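You operate a simulated robot arm through the tools that you are given. There is no shell and no other tool.

You run a simulated robot arm. Do the job below in one go: nothing can be reset, and whatever is moved stays where it is left.

Task
Close down the green-banded machine and put its work lamp out.
Fine: motor off first; handwheel mark at the yellow pointer, presser down, green release lever down to slacken the thread.

It is judged by the outcome, as a careful person would: the job done as asked, and still so three seconds after it is handed in. It fails if anything else is knocked over, pushed out of place, dropped, spilled or broken.

Robot
A 6-joint arm with a two-finger gripper, fixed in place. Base frame: the origin is at the foot of the arm, x ahead of it, y to its left, z up; the work surface is at about z = 0.78. Units: m, degrees, N and s.
Its first joint turns from -166.0 to 166.0 degrees. Payload 2.45 kg.
Tool frame: the origin (TCP) lies between the finger pads and is the grasp point; the fingertips stand 0.02 m ahead of it; z points along the fingers, y is the line along which they close. Largest opening 0.14 m; the body of the gripper starts 0.168 m behind the TCP.
Orientation is told as [roll, pitch, yaw] about the base's x, y, z axes, in that order, counted from this pose: with the fingers straight down and closing along the base's y, the tool's x points along the base's -x, its y along +y and its z along -z.

Tools
- The arm moves only by the tool drive_tool. Its argument "plan" is text: rows parted by semicolons, each of 7 numbers parted by spaces: the shift along the tool's x, y, z in m, then the turn, a rotation vector about the tool's x, y, z in degrees, then the gripper command, from -1 (shut) to 1 (fully open), values between in proportion. In form: x y z rx ry rz hand; .... A call has 1 to 20 rows; each row shifts and turns the commanded pose from where the row before left it, along the tool's axes as they then stand. Rows are played at 5 a second. More than 0.05 m and 8.6 degrees between two rows, or a gripper value outside its range, and nothing of the call is played. A pose out of reach is approached as far as the arm can. The call stops where the force on the tool passes 90 N (or 10 N more than at its start, if that is more) or the arm is blocked; 0.2 s more then pass. The fingers move at their own pace (about 0.045 m/s each) and stop on an object; they squeeze with about 23 N. The grip force told is the motor's: it shows also when the fingers shut on nothing. Time passes only in rows, and 0.2 s behind the last, so rows that do not move let the fingers close. It gives the time, the measured TCP pose, the force on the tool (base axes), the opening and the grip force at its end, in the units of the frame above (readings bear some noise), with the torque about the TCP (base axes, N m) and any sound that the robot's microphone picked up, and new pictures: "pictures" is both (left out), scene, wrist or none.
- Cameras (640 x 400 px; columns grow to the right, rows downward): "scene" is fixed at [0.0495, -0.6503, 1.7022]; the picture's right is [0.68, -0.73, 0.00], its down [-0.51, -0.47, -0.72] and it looks along [0.52, 0.49, -0.70] (base axes); focal length 233 px, centre (320, 200). "wrist" rides on the gripper at [0.078, 0.011, -0.209] in the tool frame; the picture's right is [-0.14, 0.99, 0.00], its down [-0.92, -0.13, -0.37] and it looks along [-0.36, -0.05, 0.93] (tool axes); focal length 280 px, centre (320, 200). There is no depth. A picture from a camera that has moved, and an enlarged one, comes with that camera's place and axes in the base frame and with its lens.
- inspect(camera, box): a new picture of the part [left, top, right, bottom] of that camera's present view, enlarged. It takes no simulated time.
- job_done(): hands the job in; it is judged then, once.

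Places have to be worked out from the pictures, the camera data and where the tool is seen. Open the gripper and draw the arm clear of the work before you hand the job in, unless the task says otherwise.

The tools are called after ">>>" as name(argument=value, ...) on one line, values as JSON. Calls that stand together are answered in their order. drive_tool: Moves the arm, as the interface text tells. Its arguments: {"type":"object","properties":{"plan":{"type":"string"},"pictures":{"type":"string","enum":["both","scene","wrist","none"]}},"required":["plan"]} The other tools are called the same way: inspect (camera, box) takes an enlarged picture of a part of a camera's view; job_done () hands the job in.

At the start:

```text
t: 0.0
ee_pos: [0.5664, -0.0144, 1.4622]
ee_rot: [-0.1, -0.1, 0.0]
contact_force: [0.1, 0.2, -0.7]
ft_torque: [0.0, 0.05, 0.02]
gripper_width: 0.1399
grip_force: 0.1
```

scene: 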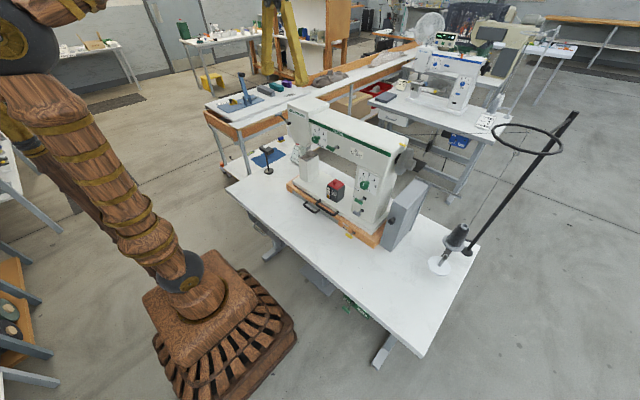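
wrist: 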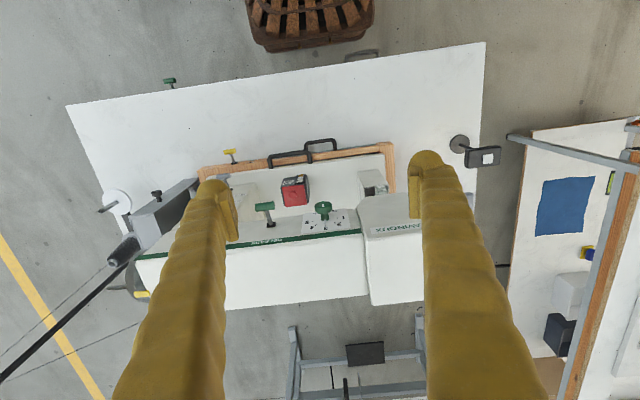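

I start by looking closely at the green-banded machine in both cameras to identify its controls.

>>> inspect(camera="scene", box=[220, 80, 440, 260])

>>> inspect(camera="wrist", box=[80, 60, 500, 320])

>>> inspect(camera="scene", box=[280, 95, 400, 170])

>>> inspect(camera="scene", box=[320, 140, 440, 260])

```text
2.22 times, centred on (330, 170) of scene
camera zoom: at [0.0495, -0.6503, 1.7022], right [0.68, -0.73, 0.0], down [-0.51, -0.47, -0.72], along [0.52, 0.49, -0.7], focal length 518 px, centre (298, 267)
```

zoom: 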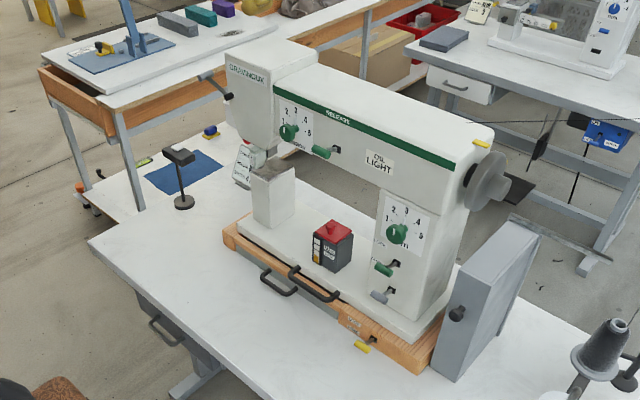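

```text
1.52 times, centred on (290, 190) of wrist
camera zoom: at [0.487, -0.0031, 1.671], right [0.14, 0.99, 0.0], down [0.92, -0.13, 0.37], along [0.37, -0.05, -0.93], focal length 427 px, centre (366, 215)
```

zoom: 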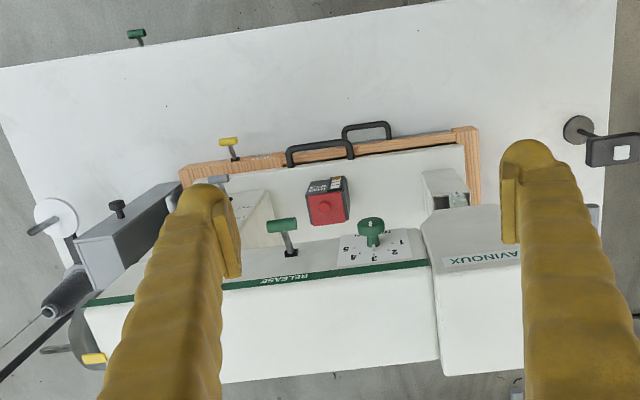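

```text
5.33 times, centred on (340, 132) of scene
camera zoom: at [0.0495, -0.6503, 1.7022], right [0.68, -0.73, 0.0], down [-0.51, -0.47, -0.72], along [0.52, 0.49, -0.7], focal length 1244 px, centre (213, 560)
```

zoom: 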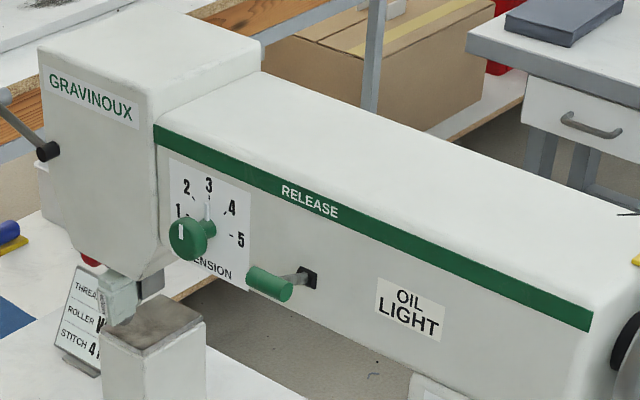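

```text
3.33 times, centred on (380, 200) of scene
camera zoom: at [0.0495, -0.6503, 1.7022], right [0.68, -0.73, 0.0], down [-0.51, -0.47, -0.72], along [0.52, 0.49, -0.7], focal length 778 px, centre (120, 200)
```

zoom: 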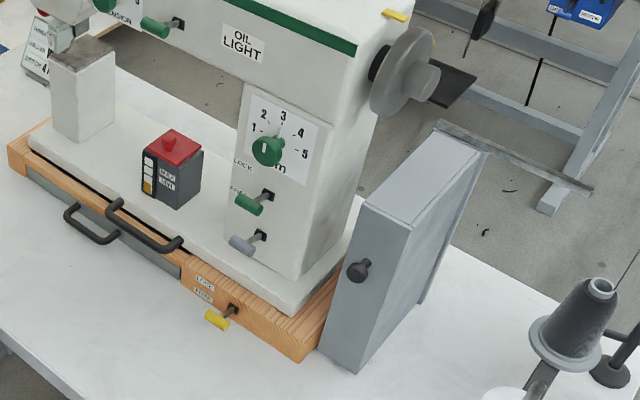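

The zooms re-render with more detail, so I look at each control up close.

>>> inspect(camera="scene", box=[350, 175, 400, 205])

>>> inspect(camera="scene", box=[330, 280, 400, 325])

>>> inspect(camera="scene", box=[240, 130, 310, 185])

>>> inspect(camera="scene", box=[380, 130, 430, 180])

>>> inspect(camera="scene", box=[320, 210, 370, 245])

>>> inspect(camera="scene", box=[275, 95, 335, 140])

>>> inspect(camera="scene", box=[380, 25, 510, 125])

```text
12.80 times, centred on (375, 190) of scene
camera zoom: at [0.0495, -0.6503, 1.7022], right [0.68, -0.73, 0.0], down [-0.51, -0.47, -0.72], along [0.52, 0.49, -0.7], focal length 2986 px, centre (-384, 328)
```

zoom: 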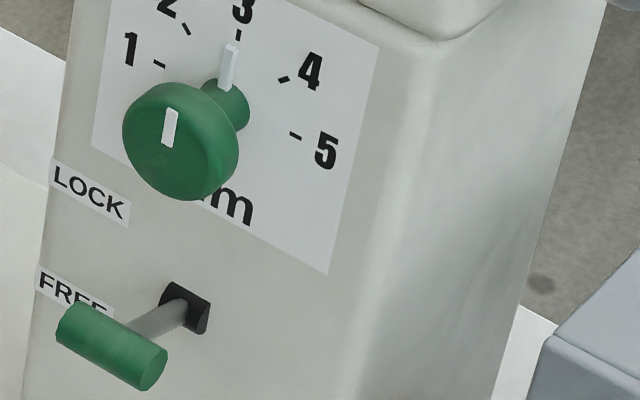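

```text
8.89 times, centred on (365, 302) of scene
camera zoom: at [0.0495, -0.6503, 1.7022], right [0.68, -0.73, 0.0], down [-0.51, -0.47, -0.72], along [0.52, 0.49, -0.7], focal length 2074 px, centre (-80, -711)
```

zoom: 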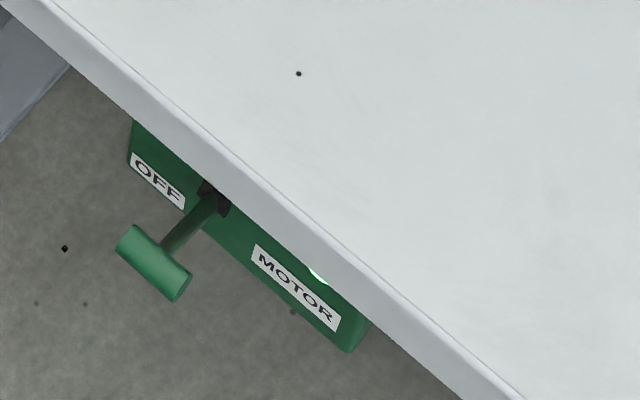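

```text
7.27 times, centred on (275, 158) of scene
camera zoom: at [0.0495, -0.6503, 1.7022], right [0.68, -0.73, 0.0], down [-0.51, -0.47, -0.72], along [0.52, 0.49, -0.7], focal length 1697 px, centre (647, 509)
```

zoom: 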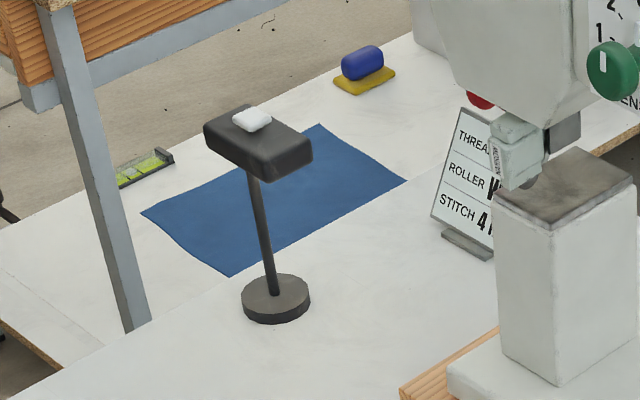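

```text
8.00 times, centred on (405, 155) of scene
camera zoom: at [0.0495, -0.6503, 1.7022], right [0.68, -0.73, 0.0], down [-0.51, -0.47, -0.72], along [0.52, 0.49, -0.7], focal length 1866 px, centre (-360, 560)
```

zoom: 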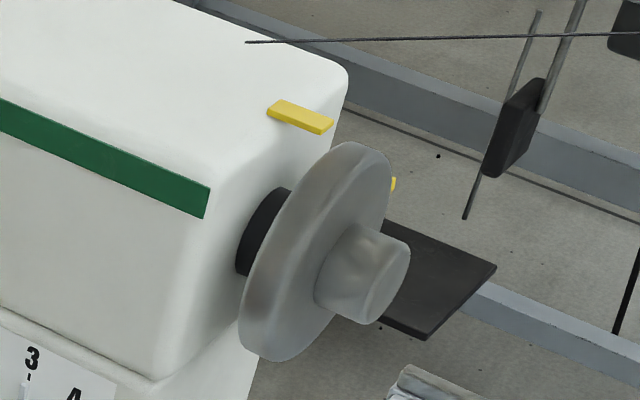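

```text
11.43 times, centred on (345, 228) of scene
camera zoom: at [0.0495, -0.6503, 1.7022], right [0.68, -0.73, 0.0], down [-0.51, -0.47, -0.72], along [0.52, 0.49, -0.7], focal length 2666 px, centre (34, -114)
```

zoom: 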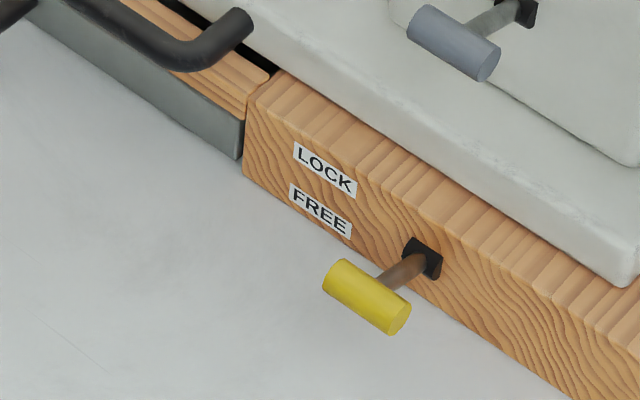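

```text
8.89 times, centred on (305, 118) of scene
camera zoom: at [0.0495, -0.6503, 1.7022], right [0.68, -0.73, 0.0], down [-0.51, -0.47, -0.72], along [0.52, 0.49, -0.7], focal length 2074 px, centre (453, 933)
```

zoom: 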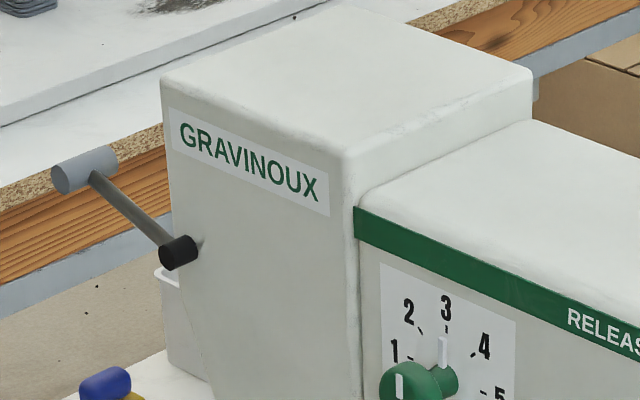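

```text
4.00 times, centred on (445, 75) of scene
camera zoom: at [0.0495, -0.6503, 1.7022], right [0.68, -0.73, 0.0], down [-0.51, -0.47, -0.72], along [0.52, 0.49, -0.7], focal length 933 px, centre (-180, 700)
```

zoom: 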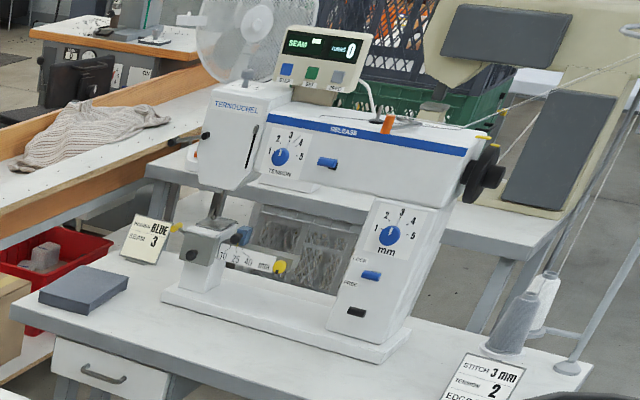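

The motor lever appears to be a green T-handle under the table's front edge near (0.40, -0.47, 0.69), with "OFF" below it. The release lever is near (0.67, -0.13, 1.20) and is raised. I move the wrist camera to the free space in front of the motor switch for a closer look.

>>> drive_tool(plan="0.0193 -0.0314 0.0257 0 0 0 -1;0.0193 -0.0314 0.0257 0 0 0 -1;0.0193 -0.0314 0.0257 0 0 0 -1;0.0193 -0.0314 0.0257 0 0 0 -1;0.0193 -0.0314 0.0257 0 0 0 -1;0.0193 -0.0314 0.0257 0 0 0 -1;0.0193 -0.0314 0.0257 0 0 0 -1;0.0193 -0.0314 0.0257 0 0 0 -1;0.0193 -0.0314 0.0257 0 0 0 -1;0.0193 -0.0314 0.0257 0 0 0 -1;0.0193 -0.0314 0.0257 0 0 0 -1;0.0193 -0.0314 0.0257 0 0 0 -1;0.0193 -0.0314 0.0257 0 0 0 -1", pictures="both")

```text
t: 2.8
ee_pos: [0.3152, -0.4233, 1.128]
ee_rot: [-0.1, -0.1, 0.0]
contact_force: [-0.4, 1.0, 0.2]
ft_torque: [0.01, 0.03, 0.02]
gripper_width: 0.0
grip_force: 23.1
camera wrist: at [0.236, -0.4114, 1.3369], right [0.14, 0.99, 0.0], down [0.92, -0.13, 0.37], along [0.37, -0.05, -0.93], focal length 280 px, centre (320, 200)
```

scene: 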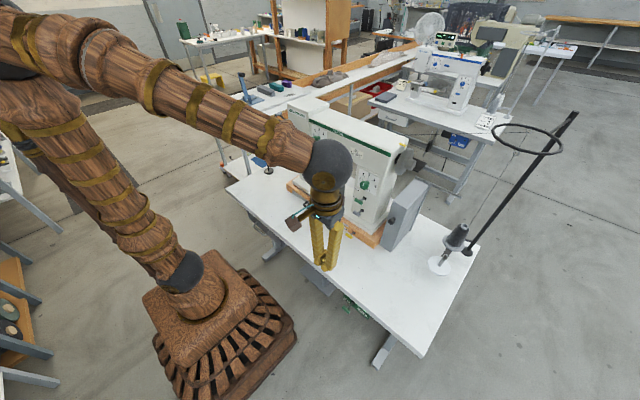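
wrist: 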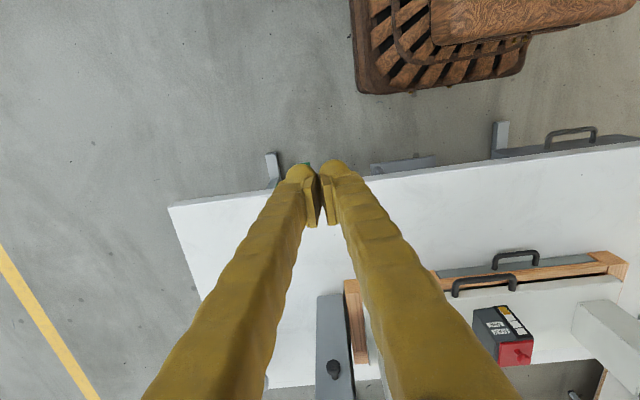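

The fingers hide the switch, so I shift to the left, lower the arm and tilt the tool forward. That should let the wrist camera see the motor box face.

>>> drive_tool(plan="0.004 0.03 0.03 0 0 0 -1;0.004 0.03 0.03 0 0 0 -1;0.004 0.03 0.03 0 0 0 -1;0.004 0.03 0.03 0 0 0 -1;0 0 0 0 -6.25 0 -1;0 0 0 0 -6.25 0 -1;0 0 0 0 -6.25 0 -1;0 0 0 0 -6.25 0 -1", pictures="both")

```text
t: 4.8
ee_pos: [0.3014, -0.3077, 0.9711]
ee_rot: [5.1, -22.8, -2.2]
contact_force: [-0.9, 0.6, 0.5]
ft_torque: [-0.01, 0.0, -0.03]
gripper_width: 0.0001
grip_force: 22.5
stopped in row 8: the arm was blocked; the commanded pose is now the measured one
camera wrist: at [0.1482, -0.3091, 1.1332], right [0.13, 0.98, 0.14], down [0.7, -0.19, 0.68], along [0.7, 0.01, -0.72], focal length 280 px, centre (320, 200)
```

scene: 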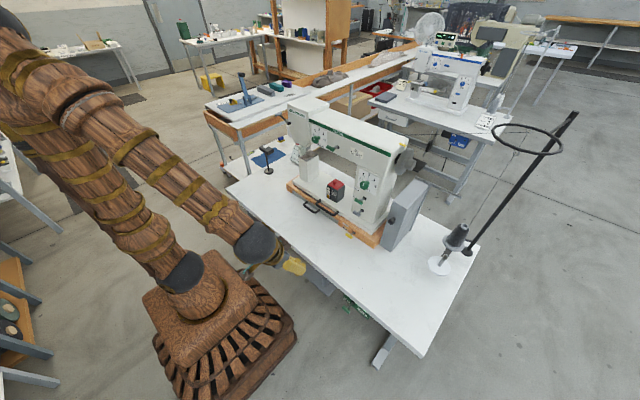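
wrist: 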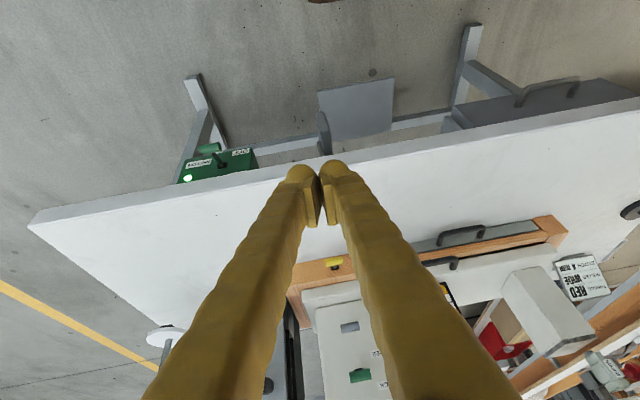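

The motor box is now visible with a lit indicator, so I enlarge it. The arm reported a self-block at this folded pose, so I'll avoid folding it further.

>>> inspect(camera="wrist", box=[165, 125, 275, 195])

>>> inspect(camera="wrist", box=[300, 240, 400, 400])

>>> inspect(camera="wrist", box=[420, 230, 640, 400])

>>> inspect(camera="scene", box=[265, 125, 325, 175])

```text
5.71 times, centred on (220, 160) of wrist
camera zoom: at [0.1482, -0.3091, 1.1332], right [0.13, 0.98, 0.14], down [0.7, -0.19, 0.68], along [0.7, 0.01, -0.72], focal length 1602 px, centre (891, 429)
```

zoom: 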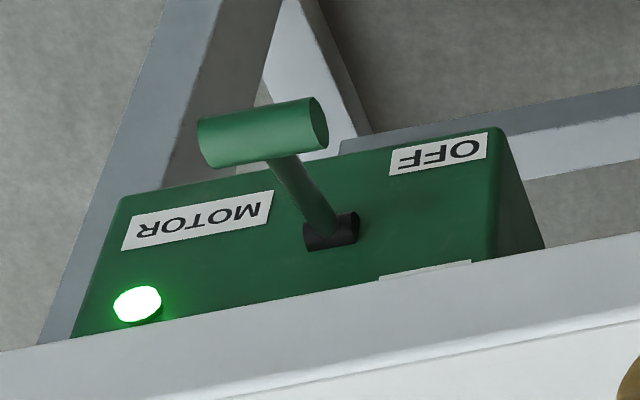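

```text
2.50 times, centred on (350, 320) of wrist
camera zoom: at [0.1482, -0.3091, 1.1332], right [0.13, 0.98, 0.14], down [0.7, -0.19, 0.68], along [0.7, 0.01, -0.72], focal length 701 px, centre (245, -100)
```

zoom: 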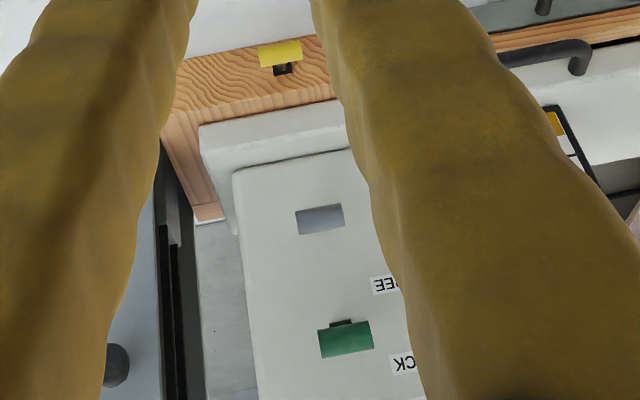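

```text
2.35 times, centred on (530, 315) of wrist
camera zoom: at [0.1482, -0.3091, 1.1332], right [0.13, 0.98, 0.14], down [0.7, -0.19, 0.68], along [0.7, 0.01, -0.72], focal length 660 px, centre (-174, -71)
```

zoom: 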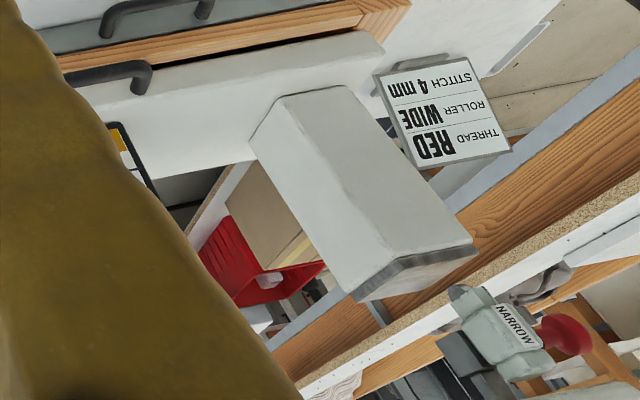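

```text
8.00 times, centred on (295, 150) of scene
camera zoom: at [0.0495, -0.6503, 1.7022], right [0.68, -0.73, 0.0], down [-0.51, -0.47, -0.72], along [0.52, 0.49, -0.7], focal length 1866 px, centre (520, 600)
```

zoom: 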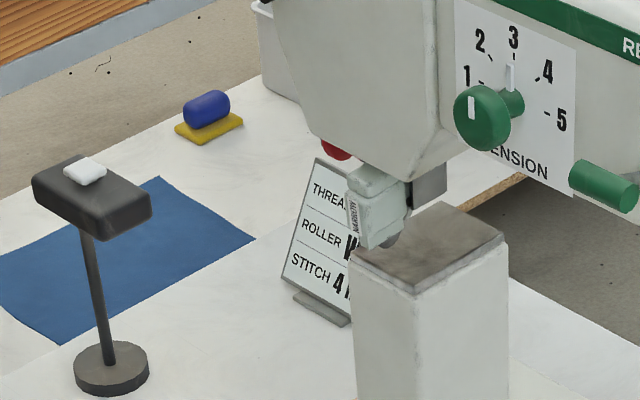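

The motor lever is in the up position, with its light on and the "OFF" label at the bottom of the box. I triangulate the T-handle at about (0.400, -0.474, 0.693) with its pivot at about (0.451, -0.473, 0.677). I set the tool straight down again and move it above the handle.

>>> drive_tool(plan="-0.008 -0.02 -0.018 1.3 5.7 0 -1;-0.006 -0.03 -0.012 1.3 5.7 0 -1;-0.006 -0.03 -0.01 1.3 5.7 0 -1;-0.006 -0.03 -0.01 1.2 5.7 0 -1;-0.01 -0.03 0 0 0 0 -1", pictures="scene")

```text
t: 6.0
ee_pos: [0.3212, -0.4504, 1.0234]
ee_rot: [-0.5, -0.1, -1.1]
contact_force: [-0.2, -0.1, 0.1]
ft_torque: [-0.01, 0.01, -0.02]
gripper_width: 0.0
grip_force: 22.7
```

scene: 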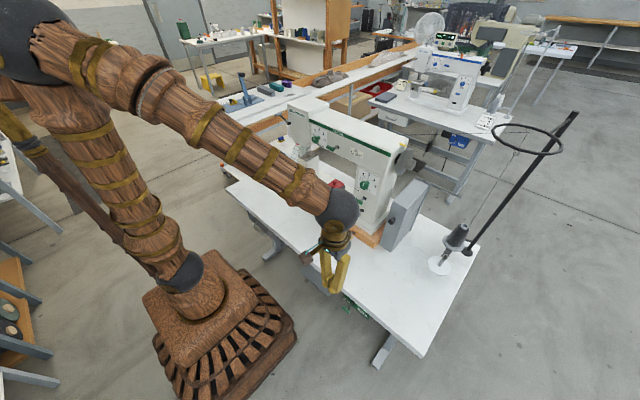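

The tool is back to vertical at (0.321, -0.450, 1.023). I descend to just above the motor handle and check alignment before pushing.

>>> drive_tool(plan="-0.0104 -0.0034 0.0376 -0.5 0 -1.1 -1;-0.0104 -0.0034 0.0376 0 0 0 -1;-0.0104 -0.0034 0.0376 0 0 0 -1;-0.0104 -0.0034 0.0376 0 0 0 -1;-0.0104 -0.0034 0.0376 0 0 0 -1;-0.0104 -0.0034 0.0376 0 0 0 -1;-0.0104 -0.0034 0.0376 0 0 0 -1", pictures="both")

>>> inspect(camera="scene", box=[310, 250, 400, 330])

>>> inspect(camera="wrist", box=[260, 130, 380, 210])

```text
t: 7.6
ee_pos: [0.3956, -0.4744, 0.7593]
ee_rot: [-0.1, -0.2, -0.1]
contact_force: [0.2, 0.9, -0.3]
ft_torque: [0.0, 0.03, -0.02]
gripper_width: 0.0
grip_force: 22.8
camera wrist: at [0.3161, -0.4628, 0.9678], right [0.14, 0.99, 0.0], down [0.92, -0.13, 0.37], along [0.37, -0.05, -0.93], focal length 280 px, centre (320, 200)
```

scene: 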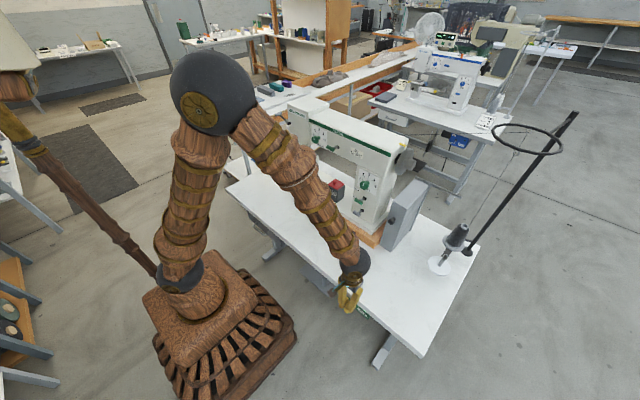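
wrist: 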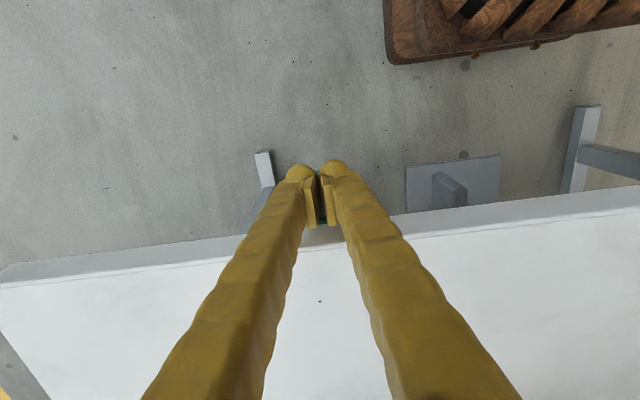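

```text
5.00 times, centred on (355, 290) of scene
camera zoom: at [0.0495, -0.6503, 1.7022], right [0.68, -0.73, 0.0], down [-0.51, -0.47, -0.72], along [0.52, 0.49, -0.7], focal length 1166 px, centre (145, -250)
```

zoom: 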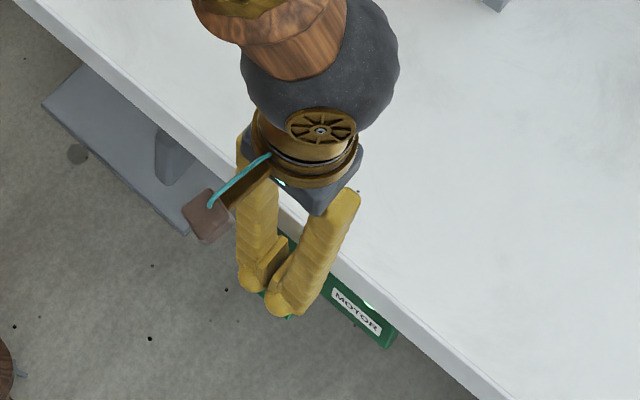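

```text
5.00 times, centred on (320, 170) of wrist
camera zoom: at [0.3161, -0.4628, 0.9678], right [0.14, 0.99, 0.0], down [0.92, -0.13, 0.37], along [0.37, -0.05, -0.93], focal length 1402 px, centre (320, 350)
```

zoom: 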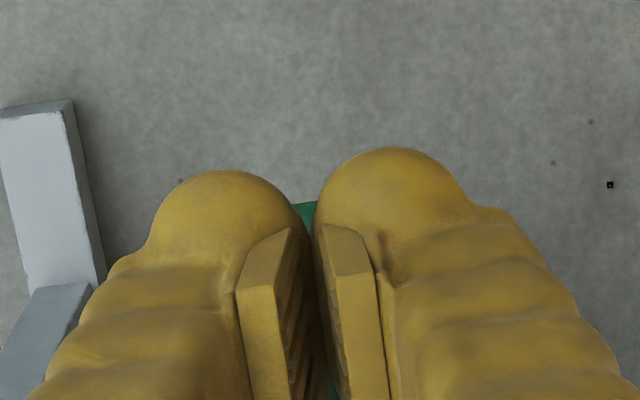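

The fingers are directly over the green handle. I push straight down in small steps and watch the force and sound.

>>> drive_tool(plan="0 0 0.02 0 0 0 -1;0 0 0.012 0 0 0 -1;0 0 0.008 0 0 0 -1;0 0 0.008 0 0 0 -1;0 0 0.008 0 0 0 -1;0 0 0.006 0 0 0 -1", pictures="scene")

>>> inspect(camera="scene", box=[310, 250, 400, 330])

```text
t: 9.0
ee_pos: [0.3939, -0.4735, 0.698]
ee_rot: [0.1, -0.1, -0.1]
contact_force: [-0.1, 0.7, 0.4]
ft_torque: [0.05, 0.02, -0.02]
gripper_width: 0.0
grip_force: 29.5
```

scene: 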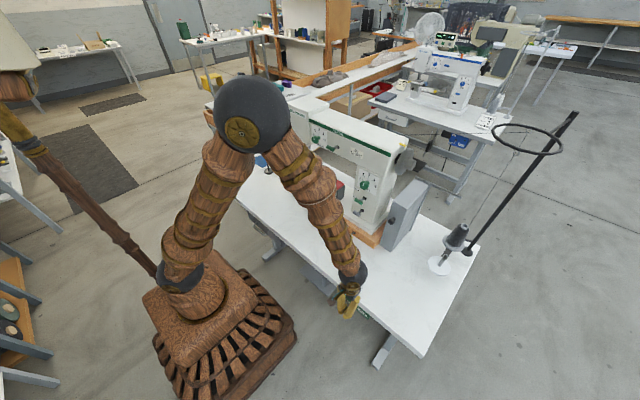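

```text
5.00 times, centred on (355, 290) of scene
camera zoom: at [0.0495, -0.6503, 1.7022], right [0.68, -0.73, 0.0], down [-0.51, -0.47, -0.72], along [0.52, 0.49, -0.7], focal length 1166 px, centre (145, -250)
```

zoom: 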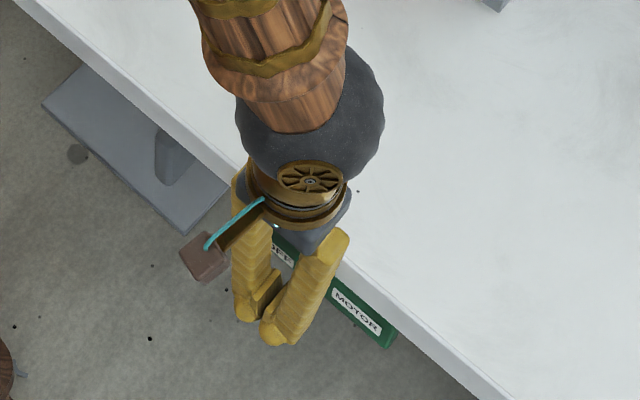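

The indicator light next to MOTOR looks dark now. I press a few millimetres further to be sure, then back off upward and look at the lever.

>>> drive_tool(plan="0 0 0.004 0 0 0 -1;0 0 0.003 0 0 0 -1", pictures="none")

>>> drive_tool(plan="0 0 -0.03 0 0 0 -1;0 0 -0.04 0 0 0 -1;0 0 -0.045 0 0 0 -1;0 0.04 -0.02 0 0 0 -1;0 0.045 0 0 0 0 -1;0 0.045 0 0 0 0 -1", pictures="both")

>>> inspect(camera="scene", box=[330, 280, 400, 325])

```text
t: 9.6
ee_pos: [0.3946, -0.4746, 0.6919]
ee_rot: [0.1, -0.2, 0.0]
contact_force: [-2.7, 1.8, 23.8]
ft_torque: [0.06, -0.06, 0.01]
gripper_width: 0.0059
grip_force: 29.5
```

```text
t: 11.0
ee_pos: [0.3944, -0.3414, 0.8273]
ee_rot: [0.0, -0.1, -0.3]
contact_force: [0.3, 0.4, -0.2]
ft_torque: [-0.02, -0.02, 0.02]
gripper_width: 0.0
grip_force: 29.2
camera wrist: at [0.3147, -0.3327, 1.0358], right [0.14, 0.99, 0.0], down [0.92, -0.13, 0.37], along [0.37, -0.05, -0.93], focal length 280 px, centre (320, 200)
```

scene: 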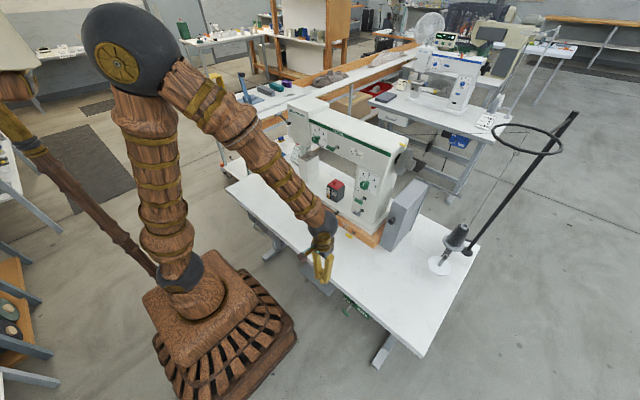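
wrist: 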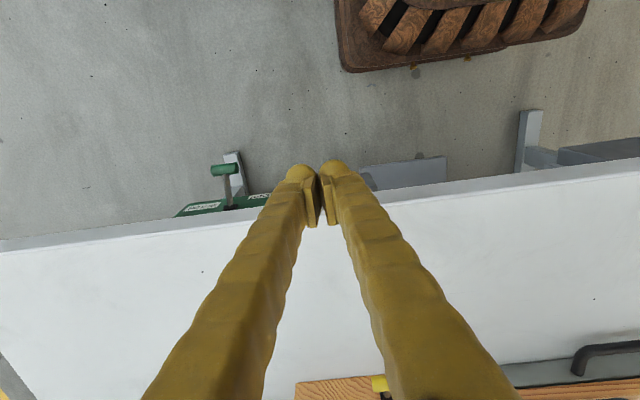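

```text
8.89 times, centred on (365, 302) of scene
camera zoom: at [0.0495, -0.6503, 1.7022], right [0.68, -0.73, 0.0], down [-0.51, -0.47, -0.72], along [0.52, 0.49, -0.7], focal length 2074 px, centre (-80, -711)
```

zoom: 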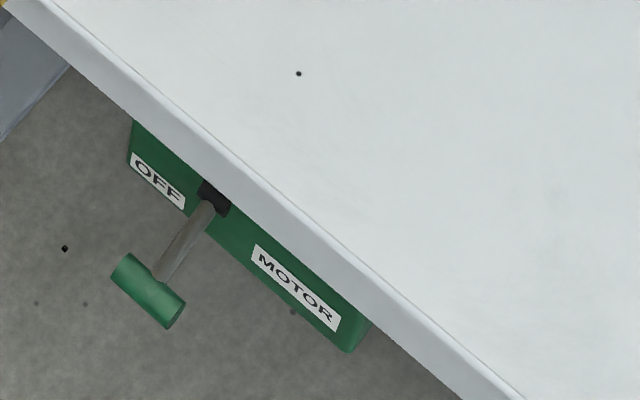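

The handle is down at OFF, the light is out, and the push ended on the stop at 24 N. Next I raise the arm clear and move it to where the wrist camera can see the handwheel.

>>> drive_tool(plan="0 0 -0.047 0 0 0 -1;0 0 -0.047 0 0 0 -1;0 0 -0.047 0 0 0 -1;0 0 -0.047 0 0 0 -1;0 0 -0.047 0 0 0 -1;0 0 -0.047 0 0 0 -1;0 0 -0.047 0 0 0 -1;0 0 -0.047 0 0 0 -1;0 0 -0.047 0 0 0 -1;0 0 -0.047 0 0 0 -1;0 0 -0.047 0 0 0 -1;0 0 -0.047 0 0 0 -1;0 0 -0.047 0 0 0 -1;-0.045 0 0 0 0 0 -1;-0.045 0 0 0 0 0 -1;-0.045 0 0 0 0 0 -1;-0.045 0 0 0 0 0 -1", pictures="both")

```text
t: 14.6
ee_pos: [0.5721, -0.3456, 1.4389]
ee_rot: [-0.1, -0.3, -0.2]
contact_force: [-0.9, 0.5, -0.2]
ft_torque: [-0.05, -0.1, 0.02]
gripper_width: 0.0
grip_force: 29.7
camera wrist: at [0.4939, -0.3334, 1.6472], right [0.14, 0.99, 0.0], down [0.92, -0.13, 0.37], along [0.37, -0.05, -0.93], focal length 280 px, centre (320, 200)
```

scene: 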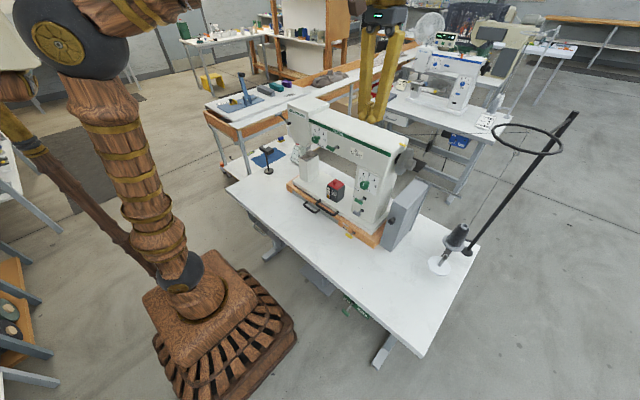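
wrist: 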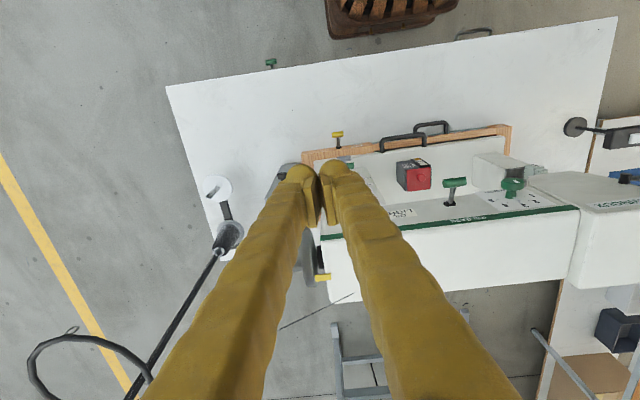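

The handwheel is hidden behind the left finger, so I shift to the left to uncover it.

>>> drive_tool(plan="0 0.045 0 0 0 0 -1;0 0.045 0 0 0 0 -1;0 0.045 0 0 0 0 -1;0 0.045 0 0 0 0 -1", pictures="wrist")

>>> inspect(camera="wrist", box=[160, 200, 280, 320])

>>> inspect(camera="scene", box=[385, 130, 425, 180])

```text
t: 15.6
ee_pos: [0.5737, -0.1669, 1.438]
ee_rot: [0.0, -0.2, -0.1]
contact_force: [0.2, 0.0, -0.2]
ft_torque: [-0.02, 0.01, 0.0]
gripper_width: 0.0
grip_force: 29.2
camera wrist: at [0.4943, -0.155, 1.6459], right [0.14, 0.99, 0.0], down [0.92, -0.13, 0.37], along [0.37, -0.05, -0.93], focal length 280 px, centre (320, 200)
```

wrist: 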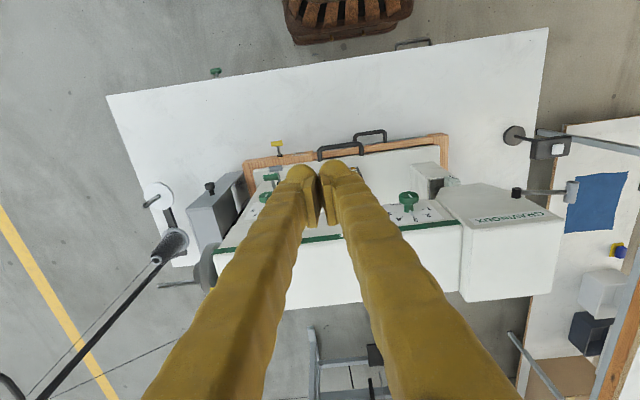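

```text
3.33 times, centred on (220, 260) of wrist
camera zoom: at [0.4943, -0.155, 1.6459], right [0.14, 0.99, 0.0], down [0.92, -0.13, 0.37], along [0.37, -0.05, -0.93], focal length 935 px, centre (653, 0)
```

zoom: 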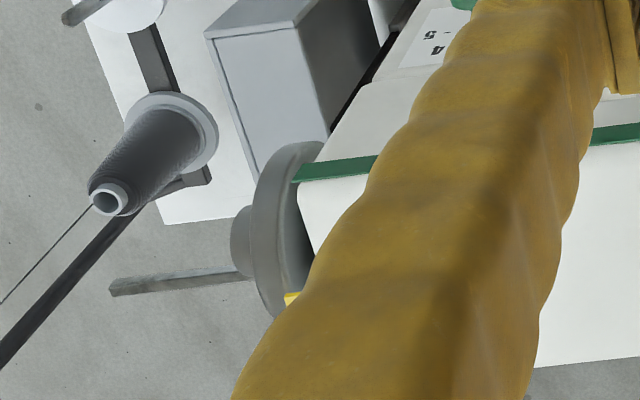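

```text
8.00 times, centred on (405, 155) of scene
camera zoom: at [0.0495, -0.6503, 1.7022], right [0.68, -0.73, 0.0], down [-0.51, -0.47, -0.72], along [0.52, 0.49, -0.7], focal length 1866 px, centre (-360, 560)
```

zoom: 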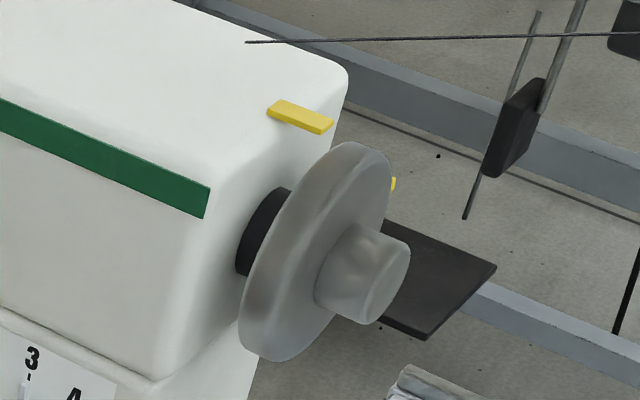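

The handwheel centre is near (0.77, -0.40, 1.215) with radius about 0.055. Its yellow mark is at the back and the pointer is at the top. I open the gripper and move so the wheel shows between the fingers for precise measurement.

>>> drive_tool(plan="0 -0.045 0 0 0 0 1;0 -0.045 0 0 0 0 1;0 -0.045 0 0 0 0 1;0 -0.045 0 0 0 0 1;0 -0.03 0 0 0 0 1", pictures="wrist")

>>> inspect(camera="wrist", box=[270, 210, 370, 310])

>>> inspect(camera="scene", box=[380, 110, 580, 270])

```text
t: 16.8
ee_pos: [0.5726, -0.3757, 1.4388]
ee_rot: [0.0, -0.1, -0.1]
contact_force: [0.1, 0.6, 0.1]
ft_torque: [0.02, -0.02, 0.0]
gripper_width: 0.1058
grip_force: 0.1
camera wrist: at [0.4932, -0.3643, 1.6466], right [0.14, 0.99, 0.0], down [0.92, -0.13, 0.37], along [0.37, -0.05, -0.93], focal length 280 px, centre (320, 200)
```

wrist: 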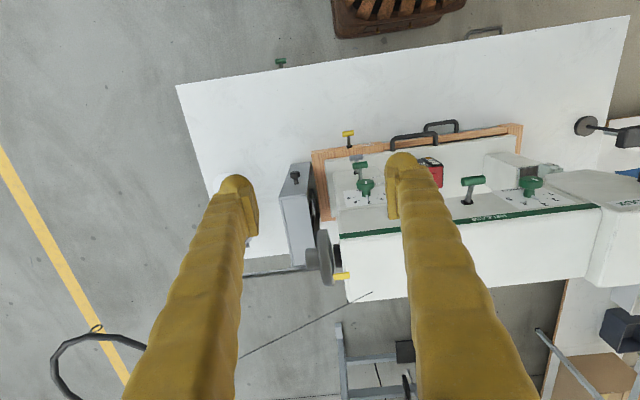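

```text
4.00 times, centred on (320, 260) of wrist
camera zoom: at [0.4932, -0.3643, 1.6466], right [0.14, 0.99, 0.0], down [0.92, -0.13, 0.37], along [0.37, -0.05, -0.93], focal length 1122 px, centre (320, -40)
```

zoom: 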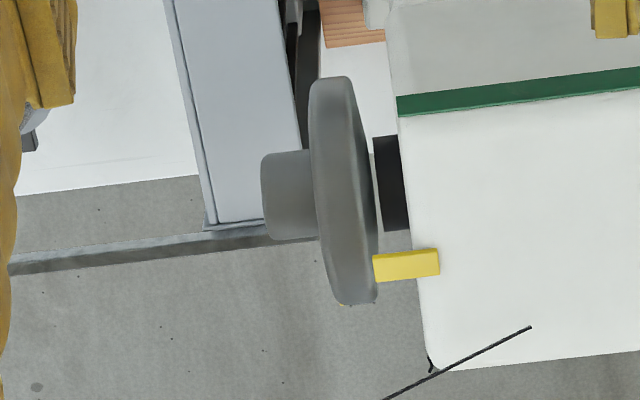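

```text
2.50 times, centred on (480, 190) of scene
camera zoom: at [0.0495, -0.6503, 1.7022], right [0.68, -0.73, 0.0], down [-0.51, -0.47, -0.72], along [0.52, 0.49, -0.7], focal length 583 px, centre (-80, 225)
```

zoom: 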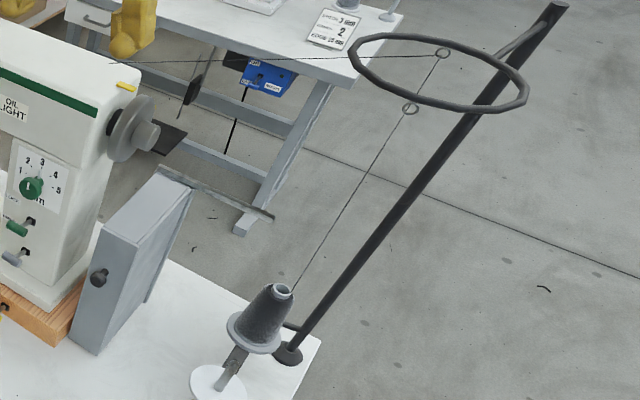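

The pointer tip is near (0.785, -0.383, 1.263). A thread runs from the top of the housing to the ring stand and passes above the back of the wheel, so I must avoid it. I zoom in further on the wheel.

>>> inspect(camera="scene", box=[390, 140, 422, 178])

>>> inspect(camera="wrist", box=[295, 220, 355, 290])

```text
10.53 times, centred on (406, 159) of scene
camera zoom: at [0.0495, -0.6503, 1.7022], right [0.68, -0.73, 0.0], down [-0.51, -0.47, -0.72], along [0.52, 0.49, -0.7], focal length 2456 px, centre (-585, 632)
```

zoom: 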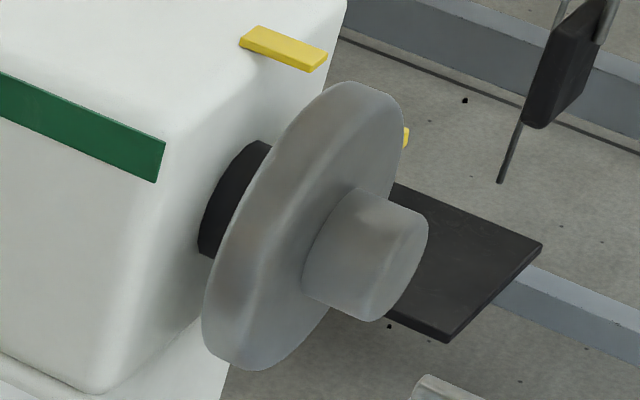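

```text
5.71 times, centred on (325, 255) of wrist
camera zoom: at [0.4932, -0.3643, 1.6466], right [0.14, 0.99, 0.0], down [0.92, -0.13, 0.37], along [0.37, -0.05, -0.93], focal length 1602 px, centre (291, -114)
```

zoom: 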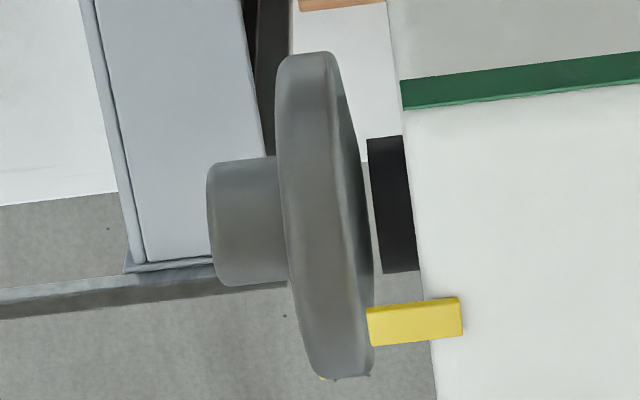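

The wheel axis is at about x = 0.776, z = 1.211 with radius 0.052, and the rim spans y -0.383 to -0.402. The mark is about 75° behind top. I'll grip the rim diametrically from the front, fingers one above and one below, and roll it toward me. First I back off and yaw the tool 90° so the fingers close in the wheel plane.

>>> drive_tool(plan="0.045 0 0 0 0 0 1;0.045 0 0 0 0 0 0.7;0.03 0 0 0 0 -8 0.7;0 0 0 0 0 -8.2 0.7;0 0 0 0 0 -8.2 0.7;0 0 0 0 0 -8.2 0.7;0 0 0 0 0 -8.2 0.7;0 0 0 0 0 -8.2 0.7;0 0 0 0 0 -8.2 0.7;0 0 0 0 0 -8.2 0.7;0 0 0 0 0 -8.2 0.7;0 0 0 0 0 -8.2 0.7;0 0 0 0 0 -8.2 0.7", pictures="both")

```text
t: 19.6
ee_pos: [0.4525, -0.3749, 1.4373]
ee_rot: [-0.1, 0.0, 90.1]
contact_force: [0.1, -0.7, 0.0]
ft_torque: [0.02, -0.01, -0.02]
gripper_width: 0.1191
grip_force: 0.0
camera wrist: at [0.4406, -0.4526, 1.6459], right [-0.99, 0.14, 0.0], down [0.13, 0.92, 0.37], along [0.05, 0.37, -0.93], focal length 280 px, centre (320, 200)
```

scene: 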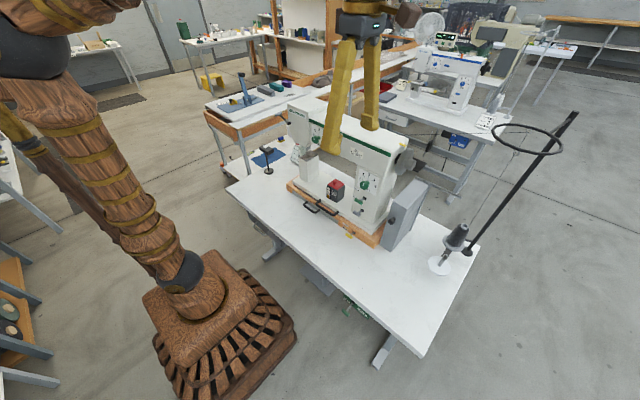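
wrist: 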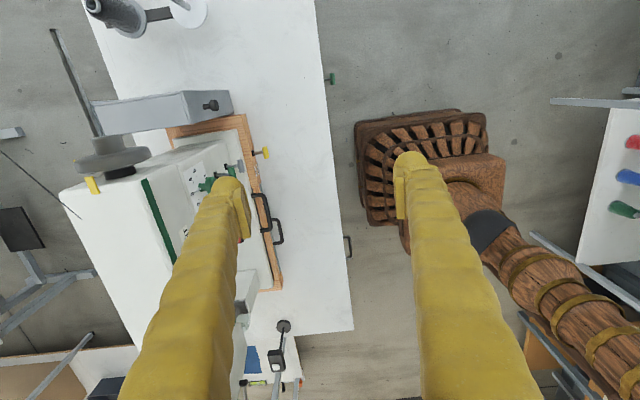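

The yaw is done. Now I move forward and tilt the tool 50° so the fingers point forward and down toward the wheel.

>>> drive_tool(plan="0.011 -0.04 0 0 0 0 0.7;0.011 -0.04 0 0 0 0 0.7;0.011 -0.04 0 0 0 0 0.7;0 0 0 8.33 0 0 0.7;0 0 0 8.33 0 0 0.7;0 0 0 8.33 0 0 0.7;0 0 0 8.33 0 0 0.7;0 0 0 8.33 0 0 0.7;0 0 0 8.33 0 0 0.7", pictures="both")

```text
t: 21.6
ee_pos: [0.5767, -0.4142, 1.4262]
ee_rot: [-49.7, -0.9, 89.7]
contact_force: [0.5, 0.3, 0.9]
ft_torque: [0.02, -0.01, 0.0]
gripper_width: 0.119
grip_force: 0.1
camera wrist: at [0.4101, -0.494, 1.5524], right [-0.64, 0.15, -0.75], down [-0.2, 0.92, 0.35], along [0.74, 0.37, -0.56], focal length 280 px, centre (320, 200)
```

scene: 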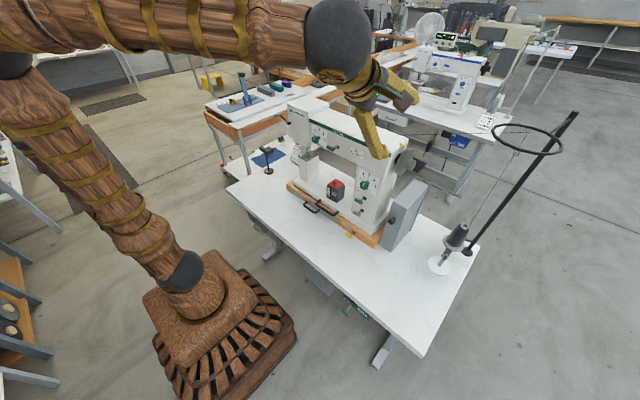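
wrist: 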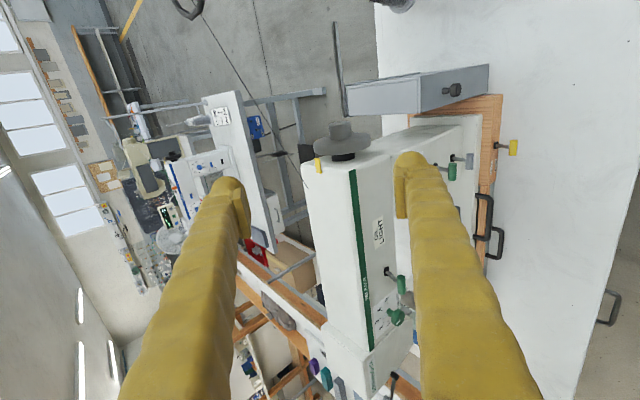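

The tilt reached about 50° without trouble. I zoom on the wheel from this new angle to refine its axis, pointer and mark.

>>> inspect(camera="wrist", box=[295, 105, 395, 185])

>>> inspect(camera="wrist", box=[160, 0, 340, 180])

```text
5.00 times, centred on (345, 145) of wrist
camera zoom: at [0.4101, -0.494, 1.5524], right [-0.64, 0.15, -0.75], down [-0.2, 0.92, 0.35], along [0.74, 0.37, -0.56], focal length 1402 px, centre (195, 475)
```

zoom: 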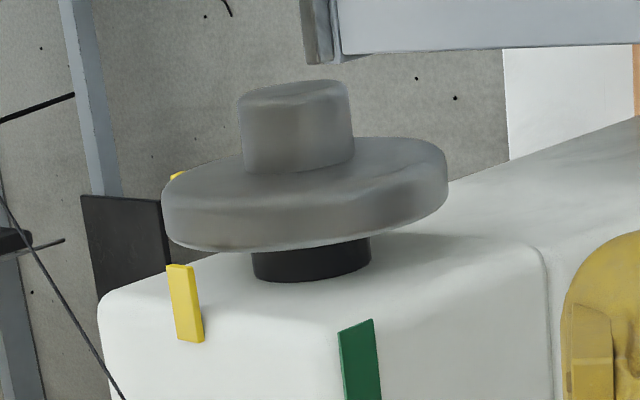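

```text
2.22 times, centred on (250, 90) of wrist
camera zoom: at [0.4101, -0.494, 1.5524], right [-0.64, 0.15, -0.75], down [-0.2, 0.92, 0.35], along [0.74, 0.37, -0.56], focal length 623 px, centre (476, 444)
```

zoom: 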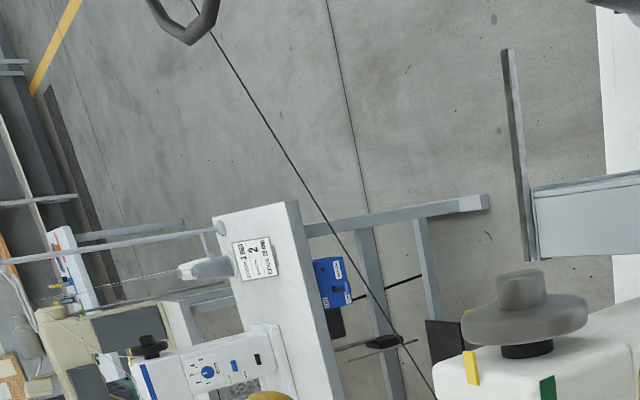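

The wheel axis is refined to (0.776, z 1.210), r about 0.052, with the pointer at 12 o'clock. I line the tool axis up with the wheel and approach half-way before checking.

>>> drive_tool(plan="-0.006 0.036 0 0 0.58 -0.69 0.714;0 0 0.047 0 0 0 0.714;0 0 0.047 0 0 0 0.714;0 0 0.047 0 0 0 0.714", pictures="both")

>>> inspect(camera="wrist", box=[160, 60, 440, 240])

>>> inspect(camera="scene", box=[330, 90, 450, 190])

```text
t: 22.6
ee_pos: [0.6561, -0.4031, 1.3195]
ee_rot: [-50.3, 0.9, 89.9]
contact_force: [0.5, -0.7, -0.1]
ft_torque: [-0.02, -0.01, -0.01]
gripper_width: 0.1199
grip_force: 0.0
camera wrist: at [0.4891, -0.479, 1.4464], right [-0.63, 0.13, -0.76], down [-0.2, 0.93, 0.32], along [0.75, 0.35, -0.56], focal length 280 px, centre (320, 200)
```

scene: 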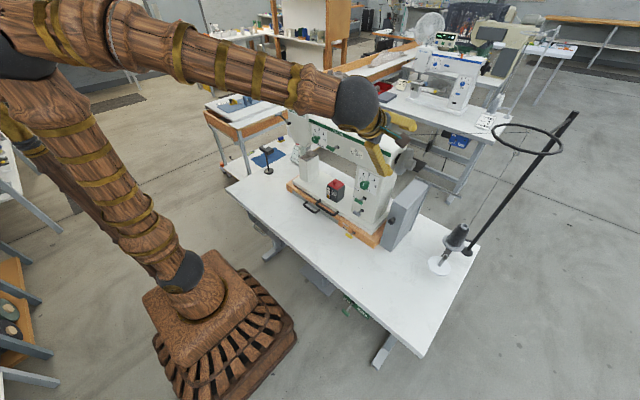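
wrist: 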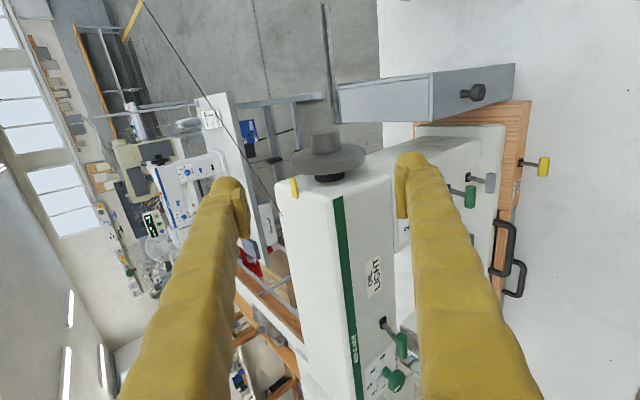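

```text
2.22 times, centred on (300, 150) of wrist
camera zoom: at [0.4891, -0.479, 1.4464], right [-0.63, 0.13, -0.76], down [-0.2, 0.93, 0.32], along [0.75, 0.35, -0.56], focal length 623 px, centre (364, 311)
```

zoom: 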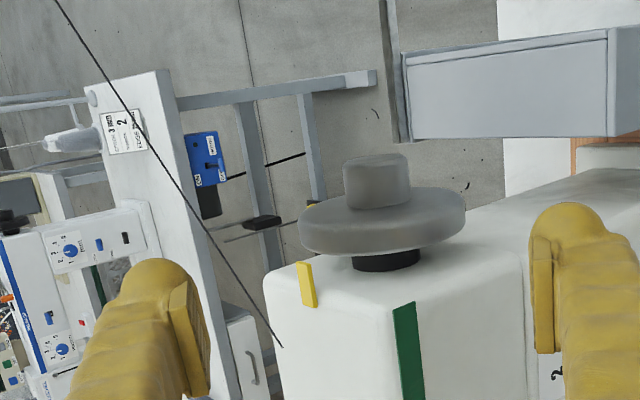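

```text
4.00 times, centred on (390, 140) of scene
camera zoom: at [0.0495, -0.6503, 1.7022], right [0.68, -0.73, 0.0], down [-0.51, -0.47, -0.72], along [0.52, 0.49, -0.7], focal length 933 px, centre (40, 440)
```

zoom: 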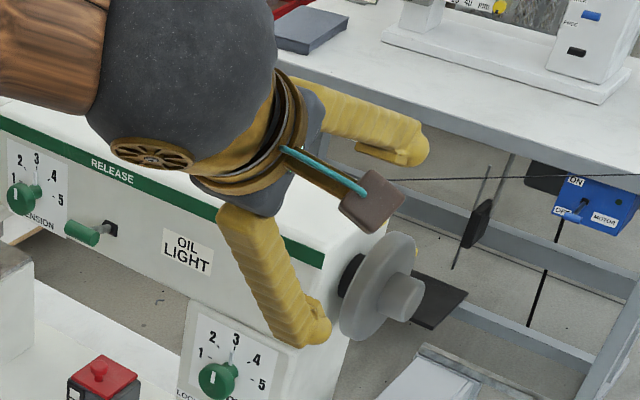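

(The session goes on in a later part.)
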